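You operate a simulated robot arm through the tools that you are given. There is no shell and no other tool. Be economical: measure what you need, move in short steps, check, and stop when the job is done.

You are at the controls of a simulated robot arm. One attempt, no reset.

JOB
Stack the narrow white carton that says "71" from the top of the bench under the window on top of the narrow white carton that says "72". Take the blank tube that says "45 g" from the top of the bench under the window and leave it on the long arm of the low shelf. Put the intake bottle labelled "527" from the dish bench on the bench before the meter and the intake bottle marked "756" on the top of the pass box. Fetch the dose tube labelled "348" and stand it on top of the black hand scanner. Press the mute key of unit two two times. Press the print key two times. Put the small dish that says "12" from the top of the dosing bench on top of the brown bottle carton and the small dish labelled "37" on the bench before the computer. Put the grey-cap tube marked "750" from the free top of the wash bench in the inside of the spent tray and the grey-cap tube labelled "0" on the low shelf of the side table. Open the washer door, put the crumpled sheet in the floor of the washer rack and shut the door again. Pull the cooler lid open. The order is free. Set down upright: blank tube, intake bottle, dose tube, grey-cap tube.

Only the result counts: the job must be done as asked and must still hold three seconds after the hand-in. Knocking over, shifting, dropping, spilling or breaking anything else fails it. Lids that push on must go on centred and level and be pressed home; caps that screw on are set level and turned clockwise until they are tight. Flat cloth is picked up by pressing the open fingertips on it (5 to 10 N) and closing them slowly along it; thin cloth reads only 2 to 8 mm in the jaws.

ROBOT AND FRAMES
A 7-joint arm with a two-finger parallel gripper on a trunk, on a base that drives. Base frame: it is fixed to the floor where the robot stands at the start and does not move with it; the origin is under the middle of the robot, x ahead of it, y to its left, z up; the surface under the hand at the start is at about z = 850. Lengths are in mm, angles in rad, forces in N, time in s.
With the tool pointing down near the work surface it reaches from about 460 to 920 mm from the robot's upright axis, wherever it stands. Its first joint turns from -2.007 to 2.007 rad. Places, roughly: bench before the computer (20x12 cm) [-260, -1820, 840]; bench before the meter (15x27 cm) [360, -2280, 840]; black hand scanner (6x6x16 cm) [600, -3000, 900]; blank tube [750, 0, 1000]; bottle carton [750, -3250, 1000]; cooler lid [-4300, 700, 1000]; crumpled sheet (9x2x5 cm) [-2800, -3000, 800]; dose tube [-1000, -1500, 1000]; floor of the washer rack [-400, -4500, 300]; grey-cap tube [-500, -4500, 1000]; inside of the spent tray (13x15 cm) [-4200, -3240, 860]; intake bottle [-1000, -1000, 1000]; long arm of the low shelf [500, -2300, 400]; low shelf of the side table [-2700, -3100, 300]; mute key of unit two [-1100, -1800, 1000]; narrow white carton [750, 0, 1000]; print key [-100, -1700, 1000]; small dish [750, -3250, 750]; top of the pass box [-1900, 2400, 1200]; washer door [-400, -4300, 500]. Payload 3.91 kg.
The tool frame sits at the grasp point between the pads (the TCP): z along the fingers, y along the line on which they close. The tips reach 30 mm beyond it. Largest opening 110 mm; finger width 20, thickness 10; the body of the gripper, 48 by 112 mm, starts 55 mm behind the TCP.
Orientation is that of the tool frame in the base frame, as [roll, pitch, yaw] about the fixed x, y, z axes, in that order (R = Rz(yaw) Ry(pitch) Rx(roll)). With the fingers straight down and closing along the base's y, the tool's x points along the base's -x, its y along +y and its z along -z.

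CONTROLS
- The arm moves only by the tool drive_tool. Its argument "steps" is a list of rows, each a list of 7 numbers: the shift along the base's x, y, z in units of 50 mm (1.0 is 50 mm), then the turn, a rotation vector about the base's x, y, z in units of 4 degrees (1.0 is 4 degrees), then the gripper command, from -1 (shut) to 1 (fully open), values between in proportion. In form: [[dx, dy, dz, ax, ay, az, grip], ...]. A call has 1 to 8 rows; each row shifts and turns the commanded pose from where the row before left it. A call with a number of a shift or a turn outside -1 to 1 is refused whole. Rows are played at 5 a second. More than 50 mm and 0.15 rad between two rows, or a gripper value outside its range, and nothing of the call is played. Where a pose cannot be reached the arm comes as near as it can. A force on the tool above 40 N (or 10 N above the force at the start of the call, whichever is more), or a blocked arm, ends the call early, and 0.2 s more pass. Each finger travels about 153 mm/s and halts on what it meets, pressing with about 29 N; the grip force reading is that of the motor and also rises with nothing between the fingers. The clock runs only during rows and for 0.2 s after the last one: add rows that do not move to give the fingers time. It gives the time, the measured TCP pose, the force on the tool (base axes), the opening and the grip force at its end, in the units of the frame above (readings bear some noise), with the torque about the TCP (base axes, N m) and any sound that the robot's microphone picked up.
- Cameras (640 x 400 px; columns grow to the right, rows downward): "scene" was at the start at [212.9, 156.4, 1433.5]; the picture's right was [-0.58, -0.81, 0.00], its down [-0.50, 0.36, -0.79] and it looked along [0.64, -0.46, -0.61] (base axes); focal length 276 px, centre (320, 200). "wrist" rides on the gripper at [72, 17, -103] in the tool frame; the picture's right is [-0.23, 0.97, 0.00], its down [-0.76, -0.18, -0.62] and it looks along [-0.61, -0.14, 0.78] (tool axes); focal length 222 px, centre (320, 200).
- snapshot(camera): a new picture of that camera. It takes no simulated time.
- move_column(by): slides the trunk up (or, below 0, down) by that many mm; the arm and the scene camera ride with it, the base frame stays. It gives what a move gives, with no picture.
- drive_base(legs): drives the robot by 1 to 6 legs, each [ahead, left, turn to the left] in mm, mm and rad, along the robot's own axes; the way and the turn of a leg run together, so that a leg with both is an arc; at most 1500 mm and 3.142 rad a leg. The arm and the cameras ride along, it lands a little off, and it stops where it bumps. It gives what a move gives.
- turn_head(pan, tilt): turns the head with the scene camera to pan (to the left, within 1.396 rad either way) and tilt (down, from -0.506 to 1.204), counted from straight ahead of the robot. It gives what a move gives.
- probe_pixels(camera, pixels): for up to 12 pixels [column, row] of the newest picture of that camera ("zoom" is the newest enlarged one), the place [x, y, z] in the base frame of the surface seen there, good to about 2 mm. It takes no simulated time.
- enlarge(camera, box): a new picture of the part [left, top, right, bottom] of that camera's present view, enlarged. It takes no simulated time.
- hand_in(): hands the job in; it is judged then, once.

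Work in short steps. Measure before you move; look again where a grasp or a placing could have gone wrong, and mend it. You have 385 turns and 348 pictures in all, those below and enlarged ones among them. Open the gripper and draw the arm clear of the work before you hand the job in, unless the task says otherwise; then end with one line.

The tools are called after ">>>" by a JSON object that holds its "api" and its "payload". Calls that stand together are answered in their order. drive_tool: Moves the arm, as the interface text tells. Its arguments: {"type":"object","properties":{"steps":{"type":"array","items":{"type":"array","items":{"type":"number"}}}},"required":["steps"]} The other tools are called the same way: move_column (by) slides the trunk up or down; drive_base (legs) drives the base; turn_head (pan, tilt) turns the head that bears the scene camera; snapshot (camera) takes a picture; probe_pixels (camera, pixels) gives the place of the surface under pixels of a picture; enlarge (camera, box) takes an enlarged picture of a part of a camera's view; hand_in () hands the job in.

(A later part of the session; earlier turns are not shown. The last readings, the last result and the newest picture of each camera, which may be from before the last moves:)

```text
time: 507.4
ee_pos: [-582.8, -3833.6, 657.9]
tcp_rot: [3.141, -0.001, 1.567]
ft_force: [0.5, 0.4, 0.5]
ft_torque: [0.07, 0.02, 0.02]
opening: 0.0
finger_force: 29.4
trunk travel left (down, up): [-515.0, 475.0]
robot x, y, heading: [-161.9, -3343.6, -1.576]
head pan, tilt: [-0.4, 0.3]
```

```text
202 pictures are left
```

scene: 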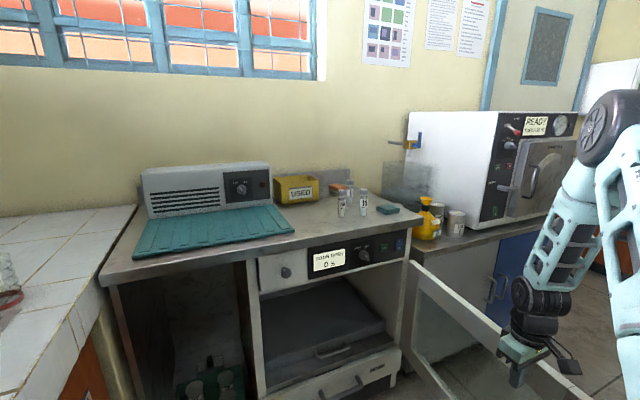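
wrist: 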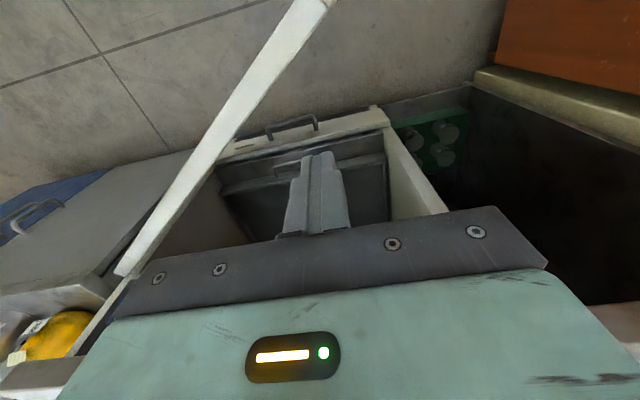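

Door is wide open. Lift the tool out, raise the trunk and look at the tubes and the door angle.

>>> {"api": "drive_tool", "payload": {"steps": [[0.3, 0, 0, 0, 0, 0, -1], [0, 0, 0.95, 0, 0, 0, -1], [0, 0, 0.95, 0, 0, 0, -1], [0.6, 0, 0.7, 0, 0, 0, -1], [0.9, 0, 0.3, 0, 0, 0, 0], [0.9, 0, 0.3, 0, 0, 0, 0], [0.9, 0, 0, 0, 0, 0, 0]]}}

>>> {"api": "move_column", "payload": {"by": 260}}

>>> {"api": "turn_head", "payload": {"pan": -0.4, "tilt": 0.55}}

>>> {"api": "snapshot", "payload": {"camera": "scene"}}

```text
time: 508.9
ee_pos: [-403.5, -3832.7, 814.6]
tcp_rot: [-3.141, -0.001, 1.565]
ft_force: [0.1, -0.3, 0.5]
ft_torque: [0.02, -0.01, 0.02]
opening: 54.8
finger_force: 0.0
trunk travel left (down, up): [-515.0, 475.0]
robot x, y, heading: [-167.1, -3346.6, -1.583]
head pan, tilt: [-0.4, 0.3]
```

```text
time: 511.6
ee_pos: [-403.3, -3832.5, 1076.3]
tcp_rot: [-3.141, 0.0, 1.566]
ft_force: [0.5, 0.2, 0.5]
ft_torque: [0.01, 0.0, 0.01]
opening: 54.9
finger_force: 0.1
trunk travel left (down, up): [-775.0, 215.0]
robot x, y, heading: [-163.6, -3345.6, -1.577]
head pan, tilt: [-0.4, 0.3]
```

```text
time: 512.4
ee_pos: [-403.0, -3831.1, 1075.9]
tcp_rot: [-3.14, 0.001, 1.565]
ft_force: [-0.3, -0.3, 0.3]
ft_torque: [-0.02, 0.02, -0.01]
opening: 55.2
finger_force: 0.1
trunk travel left (down, up): [-775.0, 215.0]
robot x, y, heading: [-166.4, -3346.6, -1.578]
head pan, tilt: [-0.4, 0.55]
```

```text
201 pictures are left
```

scene: 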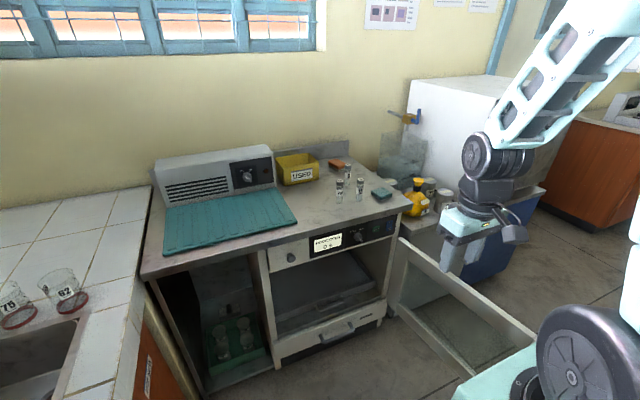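

Probing door edge, tubes and the washer inside.

>>> {"api": "probe_pixels", "payload": {"camera": "scene", "pixels": [[400, 245], [530, 335], [470, 370], [339, 180], [360, 181], [347, 165], [382, 195], [325, 290], [330, 270], [350, 322], [300, 310]]}}

>>> {"api": "enlarge", "payload": {"camera": "scene", "box": [320, 150, 400, 210]}}

>>> {"api": "enlarge", "payload": {"camera": "scene", "box": [250, 220, 420, 370]}}

```text
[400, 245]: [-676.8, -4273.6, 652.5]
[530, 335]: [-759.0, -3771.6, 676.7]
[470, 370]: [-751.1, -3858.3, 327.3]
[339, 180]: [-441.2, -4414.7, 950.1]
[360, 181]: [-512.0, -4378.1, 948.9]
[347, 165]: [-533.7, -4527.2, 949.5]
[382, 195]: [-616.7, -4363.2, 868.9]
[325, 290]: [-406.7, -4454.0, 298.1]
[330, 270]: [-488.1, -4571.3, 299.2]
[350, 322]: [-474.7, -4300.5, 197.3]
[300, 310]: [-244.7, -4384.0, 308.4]
```

```text
6.67 times, centred on (360, 180) of scene
```

zoom: 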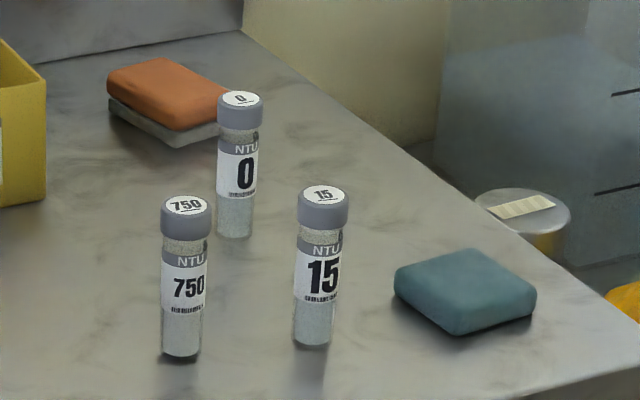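

```text
2.67 times, centred on (335, 295) of scene
```

zoom: 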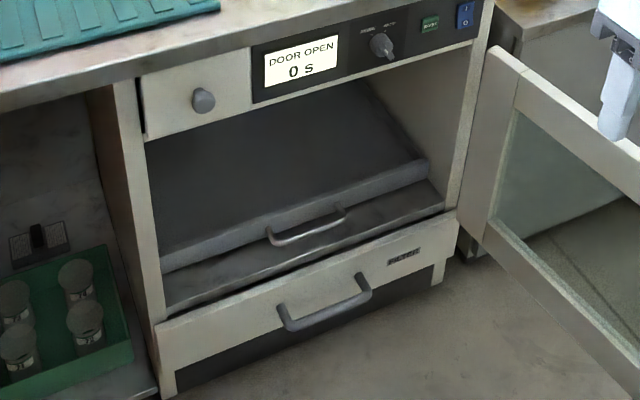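

The door stands open past 90° (edge at (-759,-3772)). Now tube "0" at (-534,-4527). I drive closer, extend and tilt the tool 44° for a later low-shelf placement.

>>> {"api": "drive_base", "payload": {"legs": [[0, -170, 0], [330, 0, 0]]}}

>>> {"api": "drive_tool", "payload": {"steps": [[0, -0.8, 0.3, 0, 0, 0, 0], [0, -0.8, 0.3, 0, 0, 0, 0], [0, -0.8, 0.3, -0.5, 0, 0, 0], [0, -0.8, 0, -1, 0, 0, -0.2], [0, -0.8, 0, -1, 0, 0, -0.2], [0, -0.8, 0, -1, 0, 0, -0.2], [0, -0.5, 0, -1, 0, 0, -0.2]]}}

>>> {"api": "snapshot", "payload": {"camera": "wrist"}}

```text
time: 515.6
ee_pos: [-575.6, -4156.7, 1075.6]
tcp_rot: [-3.141, 0.001, 1.563]
ft_force: [-0.2, -0.5, -0.2]
ft_torque: [0.0, 0.0, 0.01]
opening: 54.8
finger_force: 0.0
trunk travel left (down, up): [-775.0, 215.0]
robot x, y, heading: [-336.8, -3671.7, -1.58]
head pan, tilt: [-0.4, 0.55]
```

```text
time: 517.2
ee_pos: [-576.1, -4421.0, 1123.4]
tcp_rot: [3.138, 0.316, 1.563]
ft_force: [0.0, 0.5, -0.1]
ft_torque: [-0.02, 0.0, -0.01]
opening: 44.2
finger_force: 0.0
trunk travel left (down, up): [-775.0, 215.0]
robot x, y, heading: [-334.6, -3668.9, -1.579]
head pan, tilt: [-0.4, 0.55]
```

```text
198 pictures are left
```

wrist: 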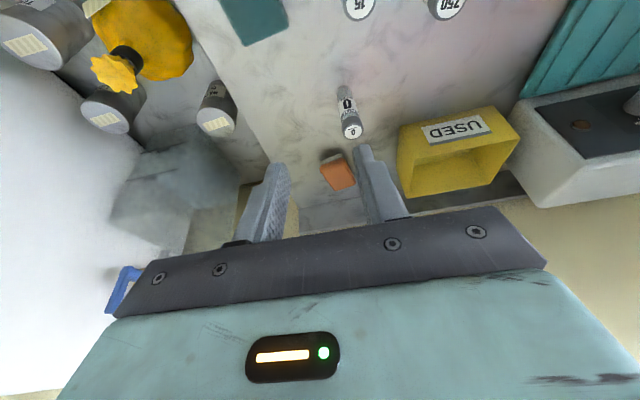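

Tube "0" at (351,130). Probing its cap and surroundings.

>>> {"api": "probe_pixels", "payload": {"camera": "wrist", "pixels": [[352, 131], [343, 132], [361, 130], [352, 139], [345, 92], [335, 170], [400, 185], [398, 130], [230, 200]]}}

```text
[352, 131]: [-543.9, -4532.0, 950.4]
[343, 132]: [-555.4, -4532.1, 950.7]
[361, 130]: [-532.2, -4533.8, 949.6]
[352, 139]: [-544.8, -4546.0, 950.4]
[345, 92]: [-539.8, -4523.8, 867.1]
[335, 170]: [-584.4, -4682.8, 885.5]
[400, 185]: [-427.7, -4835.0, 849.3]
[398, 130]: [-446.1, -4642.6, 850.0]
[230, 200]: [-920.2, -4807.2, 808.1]
```

Tube "0" centre (-544,-4533). Tilt to 44° and move to a standoff along the approach line (-544,-4443,999).

>>> {"api": "drive_tool", "payload": {"steps": [[0.1, 0, -0.3, -1, 0, 0, -0.2], [0.1, -0.1, -0.35, -1, 0, 0, -0.2], [0.1, -0.1, -0.35, -1, 0, 0, -0.2], [0.1, -0.1, -0.35, -1, 0, 0, -0.2], [0.1, -0.1, -0.4, -1, 0, 0, -0.2], [0.1, -0.04, -0.4, -1, 0, 0, -0.2], [0.04, 0, -0.34, -0.5, 0, 0, -0.2], [0, 0, 0, 0, 0, 0, -0.2]]}}

>>> {"api": "snapshot", "payload": {"camera": "wrist"}}

```text
time: 519.0
ee_pos: [-545.4, -4442.5, 994.8]
tcp_rot: [3.134, 0.768, 1.561]
ft_force: [0.7, 0.3, -0.5]
ft_torque: [-0.02, 0.0, 0.0]
opening: 43.9
finger_force: 0.0
trunk travel left (down, up): [-775.0, 215.0]
robot x, y, heading: [-338.3, -3673.5, -1.581]
head pan, tilt: [-0.4, 0.55]
```

```text
197 pictures are left
```

wrist: 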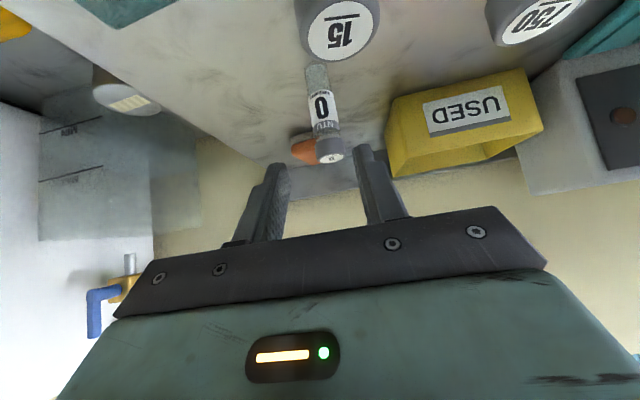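

The wrist camera would hit tube 15. I swing the approach 30° to the west so that the camera passes clear.

>>> {"api": "drive_tool", "payload": {"steps": [[-0.1, 0, 0.4, 0, 0, 1, -0.2], [-0.12, 0, 0.2, 0, 0, 1, -0.2], [-0.12, 0, 0, 0, 0, 1, -0.2], [-0.12, 0, 0, 0, 0, 1, -0.2], [-0.12, -0.06, 0, 0, 0, 1, -0.2], [-0.12, -0.1, -0.2, 0, 0, 1, -0.2], [-0.12, -0.1, -0.3, 0, 0, 1, -0.2], [-0.06, 0, 0, 0, 0, 0.5, -0.2]]}}

>>> {"api": "snapshot", "payload": {"camera": "wrist"}}

```text
time: 520.8
ee_pos: [-589.2, -4455.5, 1000.0]
tcp_rot: [3.135, 0.768, 2.085]
ft_force: [-0.6, 0.1, -0.8]
ft_torque: [-0.02, 0.01, -0.04]
opening: 43.9
finger_force: 0.0
trunk travel left (down, up): [-775.0, 215.0]
robot x, y, heading: [-336.9, -3668.3, -1.581]
head pan, tilt: [-0.4, 0.55]
```

```text
196 pictures are left
```

wrist: 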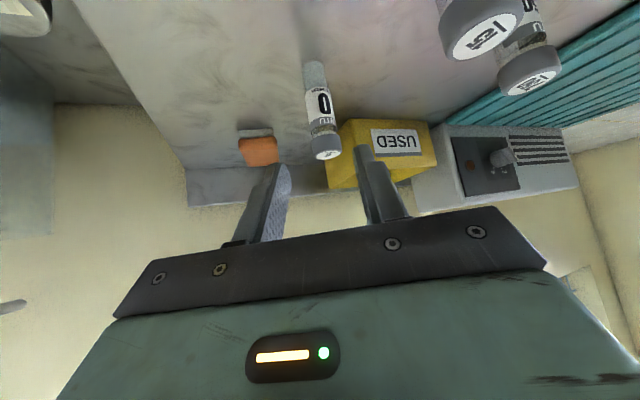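

Clear of 15 now. Advance 87 mm along the approach and check.

>>> {"api": "drive_tool", "payload": {"steps": [[0.3, -0.52, -0.63, 0, 0, 0, -0.2], [0.3, -0.52, -0.63, 0, 0, 0, -0.2], [0, 0, 0, 0, 0, 0, -0.2]]}}

>>> {"api": "snapshot", "payload": {"camera": "wrist"}}

```text
time: 521.6
ee_pos: [-557.5, -4509.3, 938.2]
tcp_rot: [3.134, 0.769, 2.082]
ft_force: [-0.5, 0.2, 0.9]
ft_torque: [0.02, -0.01, 0.0]
opening: 44.1
finger_force: 0.1
trunk travel left (down, up): [-775.0, 215.0]
robot x, y, heading: [-335.7, -3670.0, -1.58]
head pan, tilt: [-0.4, 0.55]
```

```text
195 pictures are left
```

wrist: 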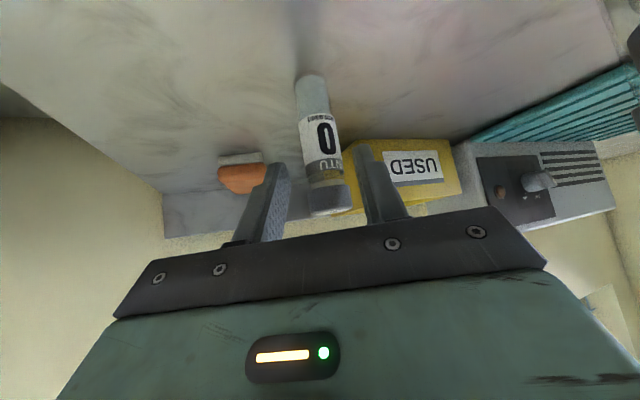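

Final advance and close.

>>> {"api": "drive_tool", "payload": {"steps": [[0.14, -0.24, -0.33, 0, 0, 0, -0.2], [0.13, -0.24, -0.33, 0, 0, 0, -0.2], [0, 0, 0, 0, 0, 0, -0.2], [0, 0, 0, 0, 0, 0, -0.6], [0, 0, 0, 0, 0, 0, -1], [0, 0, 0, 0, 0, 0, -1]]}}

>>> {"api": "snapshot", "payload": {"camera": "wrist"}}

```text
time: 523.0
ee_pos: [-544.4, -4533.5, 906.0]
tcp_rot: [3.135, 0.767, 2.083]
ft_force: [1.1, -0.4, 0.3]
ft_torque: [0.02, -0.03, 0.0]
opening: 24.5
finger_force: 29.3
trunk travel left (down, up): [-775.0, 215.0]
robot x, y, heading: [-333.7, -3673.0, -1.579]
head pan, tilt: [-0.4, 0.55]
```

```text
194 pictures are left
```

wrist: 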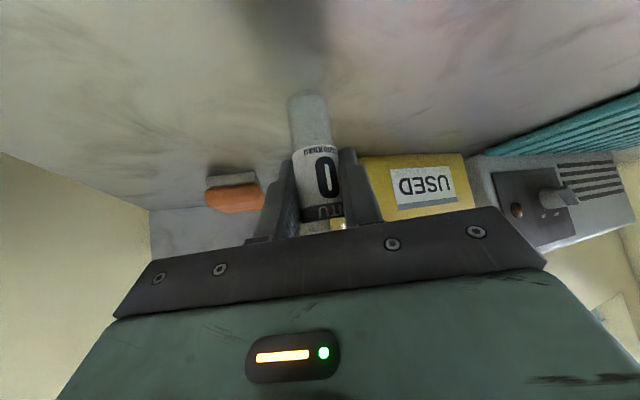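

Gripped. Lift 200 and retract 100.

>>> {"api": "drive_tool", "payload": {"steps": [[0, 0, 0.6, 0, 0, 0, -1], [0, 0, 0.9, 0, 0, 0, -1], [0, 0, 0.9, 0, 0, 0, -1], [0, 0, 0.9, 0, 0, 0, -1], [0, 0.6, 0.5, 0, 0, 0, -1], [0.3, 0.8, 0, 0, 0, 0, -1], [0.4, 0.8, 0, 0, 0, 0, -1]]}}

>>> {"api": "snapshot", "payload": {"camera": "scene"}}

```text
time: 524.6
ee_pos: [-511.5, -4423.2, 1096.1]
tcp_rot: [3.133, 0.767, 2.084]
ft_force: [0.0, -0.6, -0.4]
ft_torque: [0.02, -0.01, 0.03]
opening: 24.8
finger_force: 29.1
trunk travel left (down, up): [-775.0, 215.0]
robot x, y, heading: [-331.7, -3675.6, -1.578]
head pan, tilt: [-0.4, 0.55]
```

```text
193 pictures are left
```

scene: 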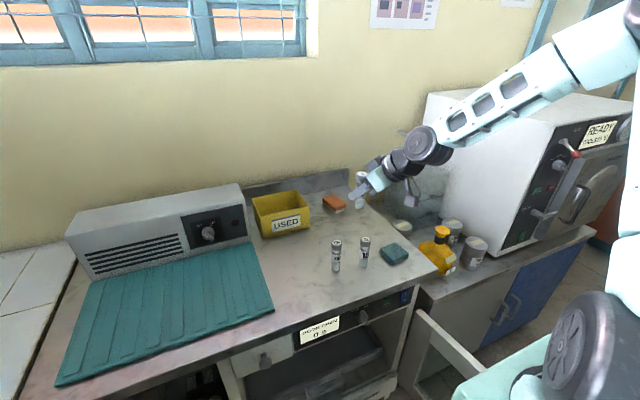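

Tube "0" held. Drive to the side table: back up to y≈-2260, turn west, advance to x≈-2650, turn south.

>>> {"api": "drive_base", "payload": {"legs": [[-1415, 0, 0], [0, 0, -1.563], [1300, 0, 0], [1000, 0, 0], [0, 0, 1.57]]}}

>>> {"api": "turn_head", "payload": {"pan": -0.1, "tilt": 0.65}}

>>> {"api": "snapshot", "payload": {"camera": "scene"}}

```text
time: 532.9
ee_pos: [-685.9, -2954.6, 1094.8]
tcp_rot: [3.132, 0.766, 1.858]
ft_force: [0.0, -0.3, -1.1]
ft_torque: [-0.02, -0.01, -0.01]
opening: 24.7
finger_force: 28.6
trunk travel left (down, up): [-775.0, 215.0]
robot x, y, heading: [-346.1, -2262.0, -1.808]
head pan, tilt: [-0.4, 0.55]
stopped in leg 2: the robot was blocked; the commanded pose is now the measured one
```

```text
time: 533.7
ee_pos: [-685.5, -2953.6, 1096.3]
tcp_rot: [3.136, 0.767, 1.857]
ft_force: [-0.5, 0.2, -0.1]
ft_torque: [0.03, -0.01, 0.0]
opening: 25.0
finger_force: 28.9
trunk travel left (down, up): [-775.0, 215.0]
robot x, y, heading: [-345.2, -2257.3, -1.804]
head pan, tilt: [-0.099, 0.649]
```

```text
192 pictures are left
```

scene: 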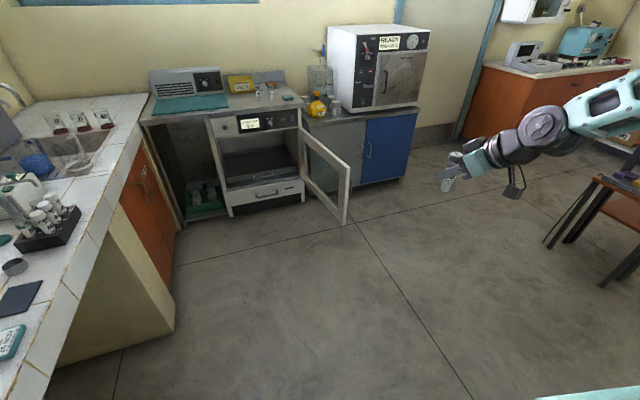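

The base corner bumped the north bench while turning. Move forward 250 and turn there.

>>> {"api": "drive_base", "payload": {"legs": [[250, 0, 0], [0, 0, -1.334]]}}

```text
time: 538.8
ee_pos: [-1154.3, -2317.8, 1097.0]
tcp_rot: [3.135, 0.765, 0.5]
ft_force: [0.2, 0.0, -0.7]
ft_torque: [0.0, 0.02, 0.02]
opening: 24.8
finger_force: 28.9
trunk travel left (down, up): [-775.0, 215.0]
robot x, y, heading: [-401.9, -2502.2, 3.121]
head pan, tilt: [-0.099, 0.649]
```

Sidestep to y≈-2385, drive west to x≈-2650 and turn south.

>>> {"api": "drive_base", "payload": {"legs": [[0, -118, 0.02], [1200, 0, 0], [1050, 0, 0], [0, 0, 1.57]]}}

>>> {"api": "turn_head", "payload": {"pan": -0.1, "tilt": 0.7}}

>>> {"api": "snapshot", "payload": {"camera": "scene"}}

```text
time: 554.4
ee_pos: [-2809.8, -3140.2, 1096.5]
tcp_rot: [3.134, 0.767, 2.068]
ft_force: [0.7, 0.7, -0.8]
ft_torque: [0.02, 0.03, -0.05]
opening: 24.7
finger_force: 28.6
trunk travel left (down, up): [-775.0, 215.0]
robot x, y, heading: [-2618.4, -2390.4, -1.597]
head pan, tilt: [-0.099, 0.649]
```

```text
time: 555.0
ee_pos: [-2808.8, -3139.9, 1094.9]
tcp_rot: [3.133, 0.767, 2.068]
ft_force: [0.1, -0.1, -0.9]
ft_torque: [-0.01, 0.01, 0.01]
opening: 24.6
finger_force: 28.6
trunk travel left (down, up): [-775.0, 215.0]
robot x, y, heading: [-2618.8, -2390.8, -1.595]
head pan, tilt: [-0.099, 0.7]
```

```text
191 pictures are left
```

scene: 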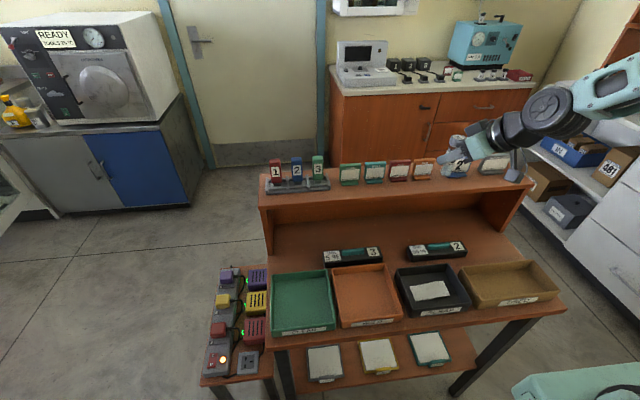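

Side table seen. Enlarge the table and shelf, and probe.

>>> {"api": "enlarge", "payload": {"camera": "scene", "box": [200, 240, 580, 400]}}

>>> {"api": "probe_pixels", "payload": {"camera": "scene", "pixels": [[323, 362], [378, 355], [430, 347], [350, 365], [455, 345], [300, 335], [540, 310], [430, 290], [400, 260], [480, 215], [300, 385], [455, 385]]}}

```text
1.68 times, centred on (390, 320) of scene
```

zoom: 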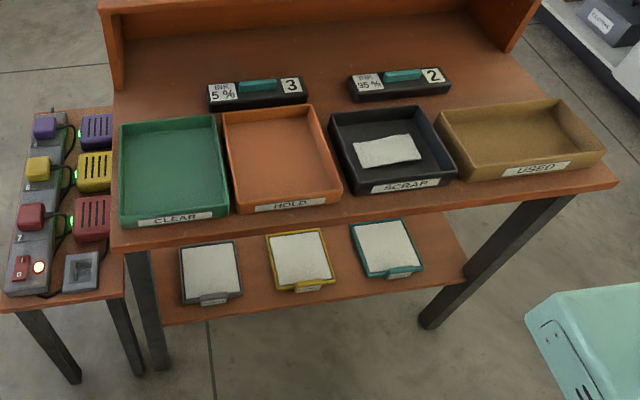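

```text
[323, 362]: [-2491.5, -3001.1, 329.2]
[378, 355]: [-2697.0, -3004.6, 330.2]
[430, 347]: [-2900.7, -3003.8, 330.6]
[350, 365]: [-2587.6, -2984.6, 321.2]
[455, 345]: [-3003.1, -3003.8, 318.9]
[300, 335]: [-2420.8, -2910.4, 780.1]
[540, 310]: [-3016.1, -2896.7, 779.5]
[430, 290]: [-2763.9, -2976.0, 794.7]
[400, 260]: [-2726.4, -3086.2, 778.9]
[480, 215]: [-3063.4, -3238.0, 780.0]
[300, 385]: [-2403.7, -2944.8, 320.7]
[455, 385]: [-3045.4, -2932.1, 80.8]
```

The sheet lies in the SCRAP tray (-2764,-2976,795). The low shelf is at z=320 with a free gap at x≈-2594 between pads. I back up a little, bring the tool upright and close, lower the trunk, then extend under the table.

>>> {"api": "drive_base", "payload": {"legs": [[-90, 0, 0.02]]}}

>>> {"api": "drive_tool", "payload": {"steps": [[0.35, 0.6, 0, 0.879, 0.477, 0, -1], [0.35, 0.6, 0, 0.879, 0.477, 0, -1], [0.35, 0.6, 0, 0.879, 0.477, 0, -1], [0.35, 0.6, 0, 0.879, 0.477, 0, -1], [0.35, 0.6, 0, 0.879, 0.477, 0, -1], [0.35, 0.6, 0, 0.879, 0.477, 0, -1], [0.35, 0.6, 0, 0.879, 0.477, 0, -1], [0.2, 0.3, 0, 0.879, 0.477, 0, -1]]}}

>>> {"api": "drive_tool", "payload": {"steps": [[0, 0, 0, 0.879, 0.477, 0, -1], [0, 0, 0, 0.879, 0.477, 0, -1], [0, 0, 0, 0.879, 0.477, 0, -1]]}}

>>> {"api": "snapshot", "payload": {"camera": "scene"}}

```text
time: 556.1
ee_pos: [-2791.6, -3053.2, 1097.2]
tcp_rot: [3.135, 0.768, 2.089]
ft_force: [-0.2, 0.9, -0.8]
ft_torque: [0.02, -0.04, 0.0]
opening: 24.5
finger_force: 29.5
trunk travel left (down, up): [-775.0, 215.0]
robot x, y, heading: [-2618.3, -2300.2, -1.575]
head pan, tilt: [-0.099, 0.7]
```

```text
time: 557.9
ee_pos: [-2660.1, -2827.8, 1095.5]
tcp_rot: [3.122, 0.207, 2.082]
ft_force: [-0.3, -0.4, -1.7]
ft_torque: [0.0, -0.01, -0.03]
opening: 24.8
finger_force: 28.9
trunk travel left (down, up): [-775.0, 215.0]
robot x, y, heading: [-2619.6, -2298.9, -1.577]
head pan, tilt: [-0.099, 0.7]
```

```text
time: 558.7
ee_pos: [-2660.2, -2828.1, 1095.8]
tcp_rot: [3.121, -0.003, 2.085]
ft_force: [0.4, 0.2, -1.3]
ft_torque: [0.01, -0.02, 0.0]
opening: 24.5
finger_force: 29.6
trunk travel left (down, up): [-775.0, 215.0]
robot x, y, heading: [-2621.8, -2300.8, -1.581]
head pan, tilt: [-0.099, 0.7]
```

```text
189 pictures are left
```

scene: 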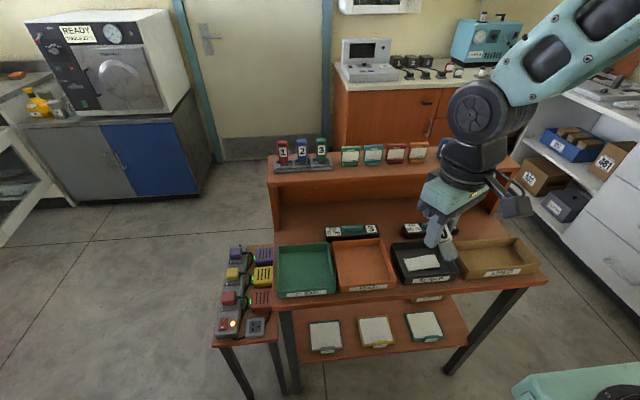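

Pull back 25 mm more and lower the trunk 700 mm in front of the table.

>>> {"api": "drive_tool", "payload": {"steps": [[0.4, 0.5, 0, 0, 0, 0, -1], [0.3, 0, 0, 0, 0, 0, -1]]}}

>>> {"api": "move_column", "payload": {"by": -400}}

>>> {"api": "move_column", "payload": {"by": -290}}

>>> {"api": "turn_head", "payload": {"pan": -0.1, "tilt": 0.4}}

>>> {"api": "snapshot", "payload": {"camera": "scene"}}

>>> {"api": "snapshot", "payload": {"camera": "wrist"}}

```text
time: 559.3
ee_pos: [-2625.3, -2804.2, 1095.6]
tcp_rot: [3.117, -0.001, 2.082]
ft_force: [-0.1, -0.1, -0.7]
ft_torque: [0.0, -0.01, 0.03]
opening: 25.0
finger_force: 29.5
trunk travel left (down, up): [-775.0, 215.0]
robot x, y, heading: [-2618.2, -2298.9, -1.575]
head pan, tilt: [-0.099, 0.7]
```

```text
time: 563.1
ee_pos: [-2625.2, -2804.1, 695.0]
tcp_rot: [3.118, -0.001, 2.083]
ft_force: [0.1, -0.2, -0.4]
ft_torque: [0.04, 0.01, 0.02]
opening: 24.6
finger_force: 29.0
trunk travel left (down, up): [-375.0, 615.0]
robot x, y, heading: [-2621.7, -2300.1, -1.573]
head pan, tilt: [-0.099, 0.7]
```

```text
time: 566.1
ee_pos: [-2624.7, -2803.4, 407.2]
tcp_rot: [3.119, -0.001, 2.083]
ft_force: [0.4, -0.5, -0.4]
ft_torque: [-0.01, -0.01, 0.0]
opening: 24.8
finger_force: 28.5
trunk travel left (down, up): [-85.0, 905.0]
robot x, y, heading: [-2623.6, -2303.3, -1.575]
head pan, tilt: [-0.099, 0.7]
```

```text
time: 566.9
ee_pos: [-2626.3, -2802.6, 405.8]
tcp_rot: [3.118, -0.002, 2.082]
ft_force: [0.5, -0.2, -0.5]
ft_torque: [-0.02, -0.01, -0.03]
opening: 24.5
finger_force: 29.4
trunk travel left (down, up): [-85.0, 905.0]
robot x, y, heading: [-2620.2, -2299.7, -1.58]
head pan, tilt: [-0.099, 0.4]
```

```text
188 pictures are left
```

scene: 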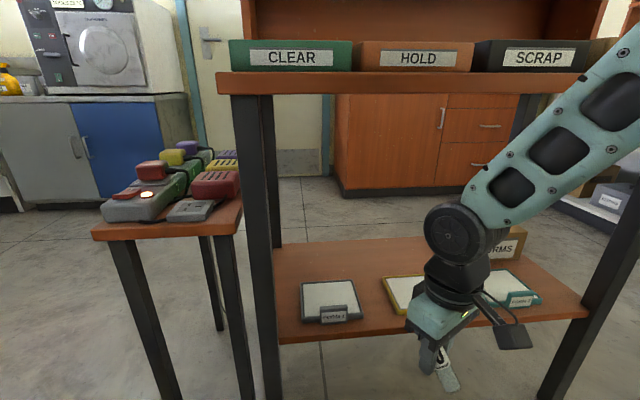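

```text
187 pictures are left
```

wrist: 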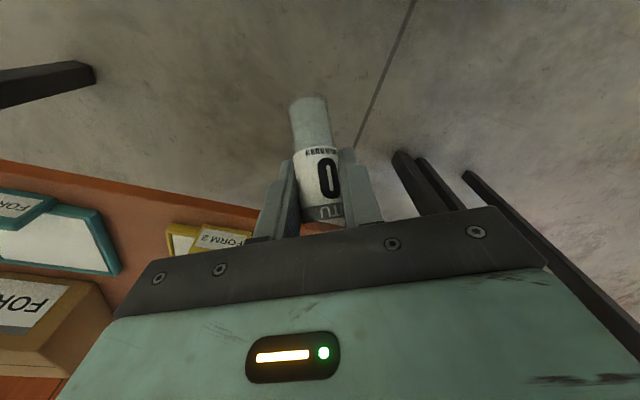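

Probing free places on the low shelf and clearance.

>>> {"api": "probe_pixels", "payload": {"camera": "scene", "pixels": [[372, 300], [360, 330], [372, 275], [360, 300], [385, 300], [340, 335], [330, 255], [400, 255], [300, 300], [420, 100]]}}

```text
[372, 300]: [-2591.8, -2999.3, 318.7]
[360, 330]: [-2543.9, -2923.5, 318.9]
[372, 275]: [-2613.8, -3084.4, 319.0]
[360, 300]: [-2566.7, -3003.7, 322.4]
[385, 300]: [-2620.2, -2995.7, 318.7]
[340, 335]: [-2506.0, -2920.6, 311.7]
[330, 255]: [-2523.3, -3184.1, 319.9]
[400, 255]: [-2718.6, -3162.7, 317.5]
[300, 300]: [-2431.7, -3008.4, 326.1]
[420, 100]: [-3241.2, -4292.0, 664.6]
```

Target spot (-2595,-2985), shelf z=319. Extend under the table while tilting back to 44°, at z≈420.

>>> {"api": "drive_tool", "payload": {"steps": [[0.05, -0.4, 0.3, -0.4, -0.22, 0, -1], [0.05, -0.4, 0, -0.872, -0.489, 0, -1], [0.05, -0.35, 0, -0.872, -0.489, 0, -1], [0.05, -0.35, 0, -0.872, -0.489, 0, -1], [0.05, -0.33, 0, -0.872, -0.489, 0, -1], [0.06, -0.33, 0, -0.872, -0.489, 0, -1], [0.06, -0.33, 0, -0.872, -0.489, 0, -1], [0.06, -0.33, 0, -0.872, -0.489, 0, -1]]}}

>>> {"api": "drive_tool", "payload": {"steps": [[0.06, -0.33, 0, -0.872, -0.489, 0, -1], [0.06, -0.3, 0, -0.872, -0.489, 0, -1], [0.06, -0.1, 0, -0.872, -0.489, 0, -1], [0, 0, 0, -0.6, -0.3, 0, -1], [0, 0, 0, 0, 0, 0, -1]]}}

>>> {"api": "snapshot", "payload": {"camera": "scene"}}

>>> {"api": "snapshot", "payload": {"camera": "wrist"}}

```text
time: 568.7
ee_pos: [-2603.9, -2944.6, 422.4]
tcp_rot: [3.122, 0.519, 2.081]
ft_force: [0.9, 0.1, 0.3]
ft_torque: [0.02, 0.0, 0.0]
opening: 24.7
finger_force: 29.1
trunk travel left (down, up): [-85.0, 905.0]
robot x, y, heading: [-2623.6, -2302.1, -1.577]
head pan, tilt: [-0.099, 0.4]
```

```text
time: 569.9
ee_pos: [-2594.6, -2981.7, 420.6]
tcp_rot: [3.126, 0.778, 2.086]
ft_force: [0.6, 0.0, 0.4]
ft_torque: [-0.02, 0.01, -0.03]
opening: 24.7
finger_force: 29.6
trunk travel left (down, up): [-85.0, 905.0]
robot x, y, heading: [-2618.9, -2302.1, -1.578]
head pan, tilt: [-0.099, 0.4]
```

```text
186 pictures are left
```

scene: 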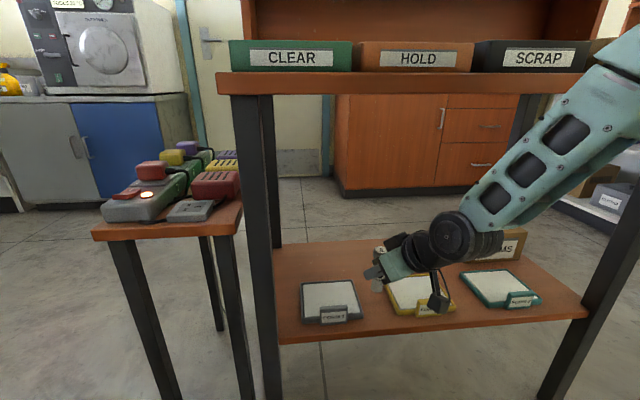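

```text
185 pictures are left
```

wrist: 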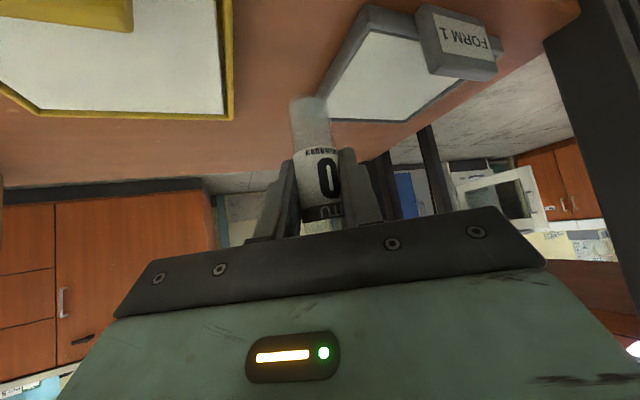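

Tilt matches the grasp. Check the gap to the pads under the tube.

>>> {"api": "probe_pixels", "payload": {"camera": "wrist", "pixels": [[340, 115], [375, 30], [228, 115], [225, 30], [270, 140], [300, 110], [400, 118]]}}

```text
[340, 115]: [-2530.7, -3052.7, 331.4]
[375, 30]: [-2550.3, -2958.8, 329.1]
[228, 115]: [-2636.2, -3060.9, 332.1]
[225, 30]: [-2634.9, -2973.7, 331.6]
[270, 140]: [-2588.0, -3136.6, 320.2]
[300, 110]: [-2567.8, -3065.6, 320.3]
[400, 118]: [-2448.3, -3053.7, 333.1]
```

Centred in the gap (-2553..-2635). Lower to the shelf.

>>> {"api": "drive_tool", "payload": {"steps": [[0, 0, -0.3, 0, 0, 0, -1], [0, 0, -0.3, 0, 0, 0, -1], [0, 0, -0.2, 0, 0, 0, -1], [0, 0, -0.06, 0, 0, 0, -1], [0, 0, 0, 0, 0, 0, -1]]}}

```text
time: 571.1
ee_pos: [-2595.1, -2981.1, 377.9]
tcp_rot: [3.125, 0.775, 2.086]
ft_force: [0.6, 0.9, -0.6]
ft_torque: [-0.03, 0.02, 0.05]
opening: 24.7
finger_force: 29.0
trunk travel left (down, up): [-85.0, 905.0]
robot x, y, heading: [-2618.8, -2301.7, -1.581]
head pan, tilt: [-0.099, 0.4]
```

>>> {"api": "drive_tool", "payload": {"steps": [[0, 0, -0.04, 0, 0, 0, -1], [0, 0, -0.04, 0, 0, 0, -1], [0, 0, 0, 0, 0, 0, -1]]}}

```text
time: 571.9
ee_pos: [-2595.3, -2980.5, 375.5]
tcp_rot: [3.126, 0.78, 2.087]
ft_force: [1.2, 3.8, 18.9]
ft_torque: [0.21, 0.07, 0.0]
opening: 24.8
finger_force: 29.1
trunk travel left (down, up): [-85.0, 905.0]
robot x, y, heading: [-2624.6, -2302.1, -1.577]
head pan, tilt: [-0.099, 0.4]
```

Contact. Ease up 1 mm, open, and withdraw along the tool axis.

>>> {"api": "drive_tool", "payload": {"steps": [[0, 0, 0.03, 0, 0, 0, -1], [0, 0, 0, 0, 0, 0, -0.45], [0, 0, 0, 0, 0, 0, -0.25], [0, 0, 0, 0, 0, 0, -0.25], [-0.17, 0.3, 0.35, 0, 0, 0, -0.25], [-0.3, 0.55, 0.65, 0, 0, 0, -0.25], [-0.1, 0.55, 0.2, 0, 0, 0, -0.25]]}}

>>> {"api": "snapshot", "payload": {"camera": "scene"}}

>>> {"api": "snapshot", "payload": {"camera": "wrist"}}

```text
time: 573.5
ee_pos: [-2624.2, -2912.5, 435.8]
tcp_rot: [3.123, 0.774, 2.083]
ft_force: [-0.5, 0.2, 0.3]
ft_torque: [-0.02, 0.0, -0.02]
opening: 41.2
finger_force: 0.1
trunk travel left (down, up): [-85.0, 905.0]
robot x, y, heading: [-2620.7, -2298.7, -1.576]
head pan, tilt: [-0.099, 0.4]
```

```text
184 pictures are left
```

scene: 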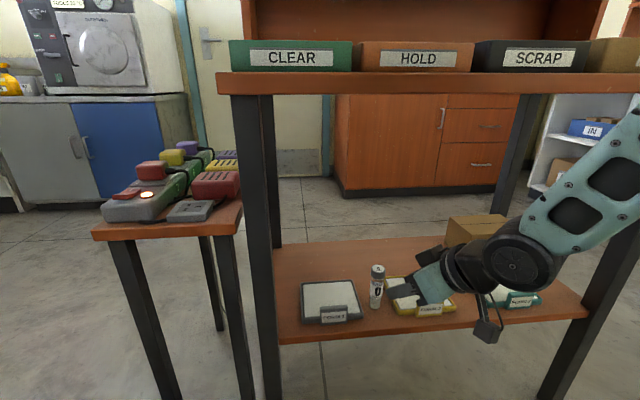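

```text
183 pictures are left
```

wrist: 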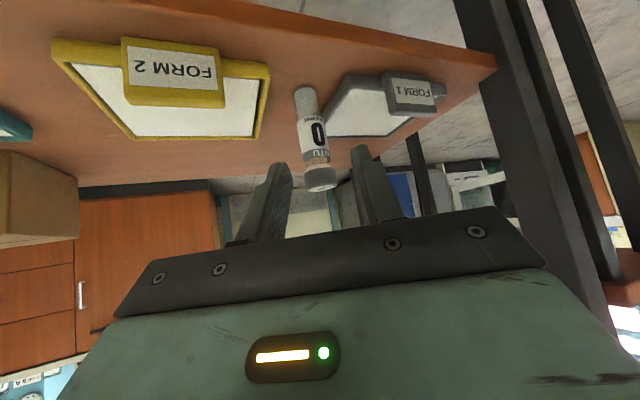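

Tube "0" stands on the low shelf. Withdraw while untilting, then raise the trunk.

>>> {"api": "drive_tool", "payload": {"steps": [[0, 0.6, 0, 0.872, 0.489, 0, -0.25], [0, 0.6, 0, 0.872, 0.489, 0, 0], [0, 0.6, 0, 0.872, 0.489, 0, 0.3], [0, 0.4, 0, 0.872, 0.489, 0, 0.7], [0, 0.2, 0, 0.872, 0.489, 0, 0.7], [0, 0.1, 0, 0.872, 0.489, 0, 1], [0, 0, 0, 0.872, 0.489, 0, 1], [0, 0, 0, 0.872, 0.489, 0, 1]]}}

>>> {"api": "drive_tool", "payload": {"steps": [[0, 0, 0, 0.872, 0.489, -0.8, 1], [0, 0, 0, 0.872, 0.489, -0.8, 1], [0, 0, 0, 0.872, 0.489, -0.8, 1], [0, 0, 0, 0, 0, -1, 1], [0, 0, 0, 0, 0, -1, 1], [0, 0, 0, 0, 0, -1, 1], [0, 0, 0, 0, 0, -1, 1], [0, 0, 0, 0, 0, -1, 1]]}}

>>> {"api": "move_column", "payload": {"by": 400}}

>>> {"api": "move_column", "payload": {"by": 290}}

```text
time: 575.3
ee_pos: [-2612.8, -2829.0, 452.8]
tcp_rot: [3.123, 0.216, 2.087]
ft_force: [-0.1, -0.1, 0.6]
ft_torque: [-0.02, -0.02, 0.04]
opening: 109.9
finger_force: 0.1
out of reach, approached as far as the arm can: row 1, 2, 3, 4
trunk travel left (down, up): [-85.0, 905.0]
robot x, y, heading: [-2621.7, -2301.1, -1.577]
head pan, tilt: [-0.099, 0.4]
```

```text
time: 577.1
ee_pos: [-2614.0, -2829.3, 451.5]
tcp_rot: [3.14, 0.009, 1.567]
ft_force: [0.1, 0.7, 0.0]
ft_torque: [-0.01, 0.02, -0.02]
opening: 109.9
finger_force: 0.1
trunk travel left (down, up): [-85.0, 905.0]
robot x, y, heading: [-2618.7, -2300.1, -1.578]
head pan, tilt: [-0.099, 0.4]
```

```text
time: 580.9
ee_pos: [-2614.2, -2829.6, 850.7]
tcp_rot: [3.138, 0.007, 1.569]
ft_force: [-0.3, 0.1, 0.1]
ft_torque: [-0.03, 0.0, -0.01]
opening: 109.8
finger_force: 0.1
trunk travel left (down, up): [-485.0, 505.0]
robot x, y, heading: [-2621.0, -2302.7, -1.577]
head pan, tilt: [-0.099, 0.4]
```

```text
time: 583.8
ee_pos: [-2613.4, -2828.4, 1142.3]
tcp_rot: [3.139, 0.008, 1.568]
ft_force: [-0.2, -1.3, 0.7]
ft_torque: [0.0, 0.0, -0.02]
opening: 110.0
finger_force: 0.1
trunk travel left (down, up): [-775.0, 215.0]
robot x, y, heading: [-2617.7, -2299.3, -1.576]
head pan, tilt: [-0.099, 0.4]
```

Vertical again. Shift the base right 140 and bring the wrist camera above the SCRAP tray.

>>> {"api": "drive_base", "payload": {"legs": [[0, -140, 0]]}}

>>> {"api": "drive_tool", "payload": {"steps": [[0, -0.6, -0.6, 0, 0, 0, 1], [0, -0.6, -0.6, 0, 0, 0, 1], [0, -0.6, -0.6, 0, 0, 0, 1], [0, 0, 0, 0, 0, 0, 1]]}}

>>> {"api": "snapshot", "payload": {"camera": "wrist"}}

```text
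time: 585.1
ee_pos: [-2753.4, -2828.5, 1141.9]
tcp_rot: [3.14, 0.008, 1.57]
ft_force: [0.3, -0.1, -0.4]
ft_torque: [0.01, 0.01, 0.0]
opening: 110.0
finger_force: 0.1
trunk travel left (down, up): [-775.0, 215.0]
robot x, y, heading: [-2761.6, -2299.5, -1.575]
head pan, tilt: [-0.099, 0.4]
```

```text
time: 586.1
ee_pos: [-2753.9, -2918.5, 1052.3]
tcp_rot: [3.141, 0.009, 1.571]
ft_force: [0.3, 0.0, -0.6]
ft_torque: [0.0, -0.01, -0.01]
opening: 109.8
finger_force: 0.1
trunk travel left (down, up): [-775.0, 215.0]
robot x, y, heading: [-2759.3, -2297.7, -1.574]
head pan, tilt: [-0.099, 0.4]
```

```text
182 pictures are left
```

wrist: 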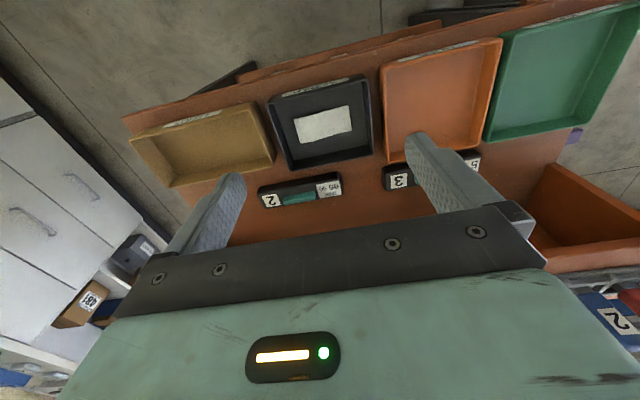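

Sheet at (323,123). Enlarge and probe.

>>> {"api": "enlarge", "payload": {"camera": "wrist", "box": [260, 70, 400, 180]}}

>>> {"api": "probe_pixels", "payload": {"camera": "wrist", "pixels": [[296, 118], [350, 108], [350, 133], [300, 142], [323, 124], [323, 108], [325, 140], [285, 140], [362, 125], [330, 93], [330, 155], [320, 78]]}}

```text
3.64 times, centred on (330, 125) of wrist
```

zoom: 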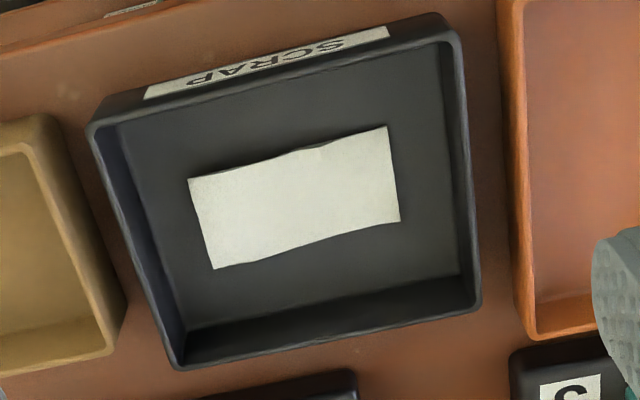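

```text
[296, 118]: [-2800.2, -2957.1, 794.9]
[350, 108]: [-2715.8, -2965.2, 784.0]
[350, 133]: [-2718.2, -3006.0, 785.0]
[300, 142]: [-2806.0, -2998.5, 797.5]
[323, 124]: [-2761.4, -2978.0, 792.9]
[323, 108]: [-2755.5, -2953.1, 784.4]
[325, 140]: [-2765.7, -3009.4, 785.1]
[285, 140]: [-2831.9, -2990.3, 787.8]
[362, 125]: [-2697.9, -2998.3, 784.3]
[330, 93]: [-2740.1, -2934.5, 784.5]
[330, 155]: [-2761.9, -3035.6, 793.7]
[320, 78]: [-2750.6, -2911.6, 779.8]
```

Sheet: centre (-2760,-2981), ~88×48, about 10 mm thick on a floor at z=784, yaw -5°. Tilt 44°, yaw -5°, opening ~98, to a standoff.

>>> {"api": "drive_tool", "payload": {"steps": [[0, 0, -0.2, -1, 0, -0.2, 0.78], [0, 0, -0.2, -1, 0, -0.2, 0.78], [0, 0, -0.2, -1, 0, -0.2, 0.78], [0, 0, -0.2, -1, 0, -0.2, 0.78], [0, 0, -0.2, -1, 0, -0.2, 0.78], [-0.03, 0, -0.3, -1, 0, -0.2, 0.78], [-0.03, 0, -0.3, -1, 0, -0.15, 0.78], [-0.03, 0, -0.3, -1, 0, 0, 0.78]]}}

>>> {"api": "drive_tool", "payload": {"steps": [[-0.03, -0.05, -0.5, -1, 0, 0, 0.78], [0, -0.05, -0.5, -1, 0, 0, 0.78], [0, -0.06, -0.6, -1, 0, 0, 0.78], [0, 0, 0, 0, 0, 0, 0.78]]}}

>>> {"api": "snapshot", "payload": {"camera": "wrist"}}

```text
time: 587.9
ee_pos: [-2758.3, -2917.3, 957.2]
tcp_rot: [3.105, 0.567, 1.463]
ft_force: [0.1, 1.3, 0.0]
ft_torque: [-0.04, -0.01, 0.01]
opening: 98.3
finger_force: 0.1
trunk travel left (down, up): [-775.0, 215.0]
robot x, y, heading: [-2762.9, -2301.0, -1.576]
head pan, tilt: [-0.099, 0.4]
```

```text
time: 588.9
ee_pos: [-2758.4, -2926.7, 877.2]
tcp_rot: [3.073, 0.774, 1.444]
ft_force: [0.6, -0.7, 0.1]
ft_torque: [0.0, 0.01, -0.03]
opening: 97.8
finger_force: 0.1
trunk travel left (down, up): [-775.0, 215.0]
robot x, y, heading: [-2759.7, -2299.6, -1.577]
head pan, tilt: [-0.099, 0.4]
```

```text
180 pictures are left
```

wrist: 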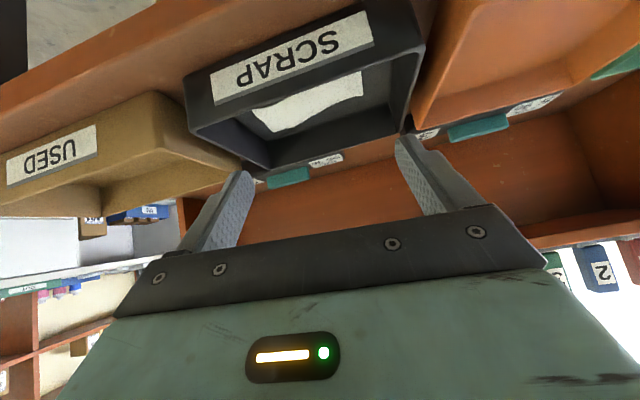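

The fingers are not level (one 5 mm lower); correct with +0.7 about y. Also probe the tray's front wall height.

>>> {"api": "probe_pixels", "payload": {"camera": "wrist", "pixels": [[300, 95], [230, 120], [400, 55], [300, 70], [200, 130], [255, 165], [405, 110], [265, 122], [362, 80]]}}

>>> {"api": "drive_tool", "payload": {"steps": [[0, 0, 0, 0, 0.7, 0, 0.78], [0, 0, 0, 0, 0, 0, 0.78]]}}

```text
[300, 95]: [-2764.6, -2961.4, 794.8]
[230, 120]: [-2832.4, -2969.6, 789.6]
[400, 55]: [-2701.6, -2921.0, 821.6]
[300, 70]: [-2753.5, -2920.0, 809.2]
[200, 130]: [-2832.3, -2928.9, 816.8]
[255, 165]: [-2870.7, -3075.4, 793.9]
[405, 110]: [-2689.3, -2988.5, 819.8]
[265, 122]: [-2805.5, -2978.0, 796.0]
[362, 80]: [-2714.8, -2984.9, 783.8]
```

```text
time: 589.5
ee_pos: [-2758.1, -2926.9, 877.2]
tcp_rot: [-3.141, 0.778, 1.491]
ft_force: [-0.5, -0.9, -0.6]
ft_torque: [-0.02, -0.03, -0.05]
opening: 97.9
finger_force: 0.0
trunk travel left (down, up): [-775.0, 215.0]
robot x, y, heading: [-2759.7, -2298.2, -1.571]
head pan, tilt: [-0.099, 0.4]
```

Now level. Tray inner walls leave 6–10 mm; advance to the sheet in steps.

>>> {"api": "drive_tool", "payload": {"steps": [[-0.03, -0.4, -0.44, 0, 0, 0, 0.78], [-0.03, -0.4, -0.44, 0, 0, 0, 0.78], [0, -0.2, -0.2, 0, 0, 0, 0.78], [0, 0, 0, 0, 0, 0, 0.78]]}}

>>> {"api": "snapshot", "payload": {"camera": "wrist"}}

```text
time: 590.5
ee_pos: [-2762.5, -2976.6, 823.7]
tcp_rot: [-3.141, 0.779, 1.492]
ft_force: [0.6, -0.8, -1.0]
ft_torque: [-0.01, -0.02, -0.02]
opening: 98.1
finger_force: 0.0
trunk travel left (down, up): [-775.0, 215.0]
robot x, y, heading: [-2758.1, -2299.8, -1.58]
head pan, tilt: [-0.099, 0.4]
```

```text
179 pictures are left
```

wrist: 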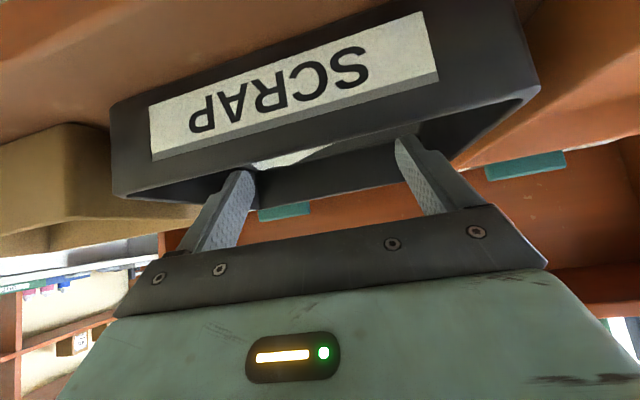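

Lower the last 9 mm and close slowly.

>>> {"api": "drive_tool", "payload": {"steps": [[0, -0.06, -0.1, 0, 0, 0, 0.78], [0, -0.04, -0.08, 0, 0, 0, 0.78], [0, 0, 0, 0, 0, 0, 0.6], [0, 0, 0, 0, 0, 0, 0.4], [0, 0, 0, 0, 0, 0, 0.2], [0, 0, 0, 0, 0, 0, -1], [0, 0, 0, 0, 0, 0, -1]]}}

```text
time: 592.1
ee_pos: [-2761.3, -2981.8, 814.0]
tcp_rot: [3.141, 0.778, 1.49]
ft_force: [0.7, 0.1, 1.6]
ft_torque: [-0.03, -0.04, -0.03]
opening: 88.2
finger_force: 29.2
trunk travel left (down, up): [-775.0, 215.0]
robot x, y, heading: [-2760.7, -2300.7, -1.575]
head pan, tilt: [-0.099, 0.4]
```

Gripped at 88 mm. Lift along the tool axis/up and look.

>>> {"api": "drive_tool", "payload": {"steps": [[0, 0, 0.3, 0, 0, 0, -1], [0, 0, 0.6, 0, 0, 0, -1], [0, 0, 0.9, 0, 0, 0, -1], [0, 0, 0.95, 0, 0, 0, -1], [0, 0, 0.95, 0, 0, 0, -1], [0, 0, 0.95, 0, 0, 0, -1]]}}

>>> {"api": "snapshot", "payload": {"camera": "wrist"}}

>>> {"api": "turn_head", "payload": {"pan": -0.1, "tilt": 0.6}}

>>> {"api": "snapshot", "payload": {"camera": "scene"}}

```text
time: 593.5
ee_pos: [-2761.3, -2984.2, 1045.3]
tcp_rot: [3.141, 0.778, 1.491]
ft_force: [-0.5, 0.2, -0.5]
ft_torque: [0.02, -0.02, -0.03]
opening: 88.2
finger_force: 28.9
trunk travel left (down, up): [-775.0, 215.0]
robot x, y, heading: [-2763.6, -2301.3, -1.575]
head pan, tilt: [-0.099, 0.4]
```

```text
178 pictures are left
```

wrist: 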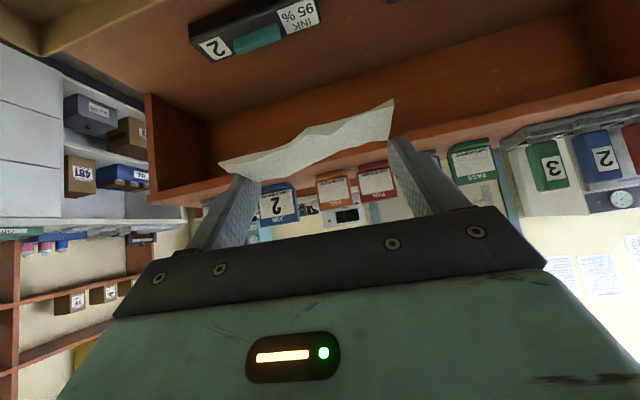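

```text
time: 594.3
ee_pos: [-2761.1, -2984.0, 1046.3]
tcp_rot: [3.141, 0.78, 1.491]
ft_force: [-0.6, 0.0, -0.2]
ft_torque: [0.02, -0.02, 0.02]
opening: 88.3
finger_force: 29.6
trunk travel left (down, up): [-775.0, 215.0]
robot x, y, heading: [-2764.1, -2299.4, -1.572]
head pan, tilt: [-0.099, 0.6]
```

```text
177 pictures are left
```

scene: 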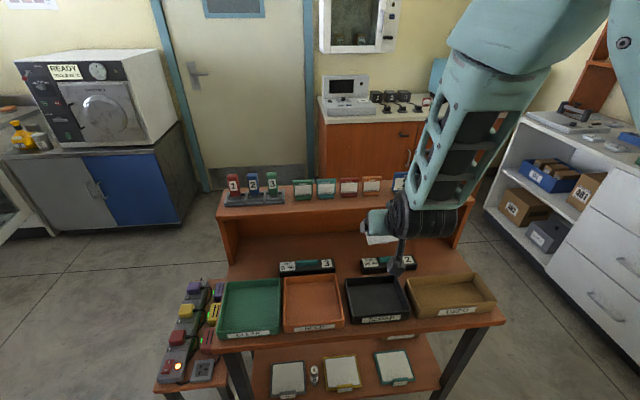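

Sheet held. I sidestep east (facing south) to x≈-290, then go forward to y≈-3400.

>>> {"api": "drive_base", "payload": {"legs": [[30, 0, 0], [0, 1400, 0], [0, 1070, 0], [1060, 0, 0]]}}

>>> {"api": "turn_head", "payload": {"pan": -0.2, "tilt": 0.6}}

>>> {"api": "snapshot", "payload": {"camera": "scene"}}

```text
time: 611.9
ee_pos: [-178.4, -4023.9, 1046.1]
tcp_rot: [-3.142, 0.779, 1.55]
ft_force: [-0.3, 0.6, -0.2]
ft_torque: [0.02, -0.02, 0.03]
opening: 88.4
finger_force: 28.4
trunk travel left (down, up): [-775.0, 215.0]
robot x, y, heading: [-216.1, -3345.0, -1.517]
head pan, tilt: [-0.099, 0.6]
```

```text
time: 612.6
ee_pos: [-178.4, -4023.5, 1045.6]
tcp_rot: [3.14, 0.777, 1.551]
ft_force: [0.5, -0.8, -0.3]
ft_torque: [0.01, -0.02, 0.0]
opening: 88.1
finger_force: 28.7
trunk travel left (down, up): [-775.0, 215.0]
robot x, y, heading: [-218.2, -3341.5, -1.515]
head pan, tilt: [-0.201, 0.6]
```

```text
176 pictures are left
```

scene: 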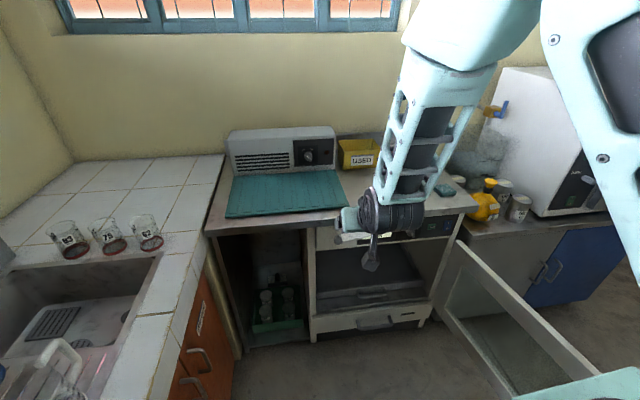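

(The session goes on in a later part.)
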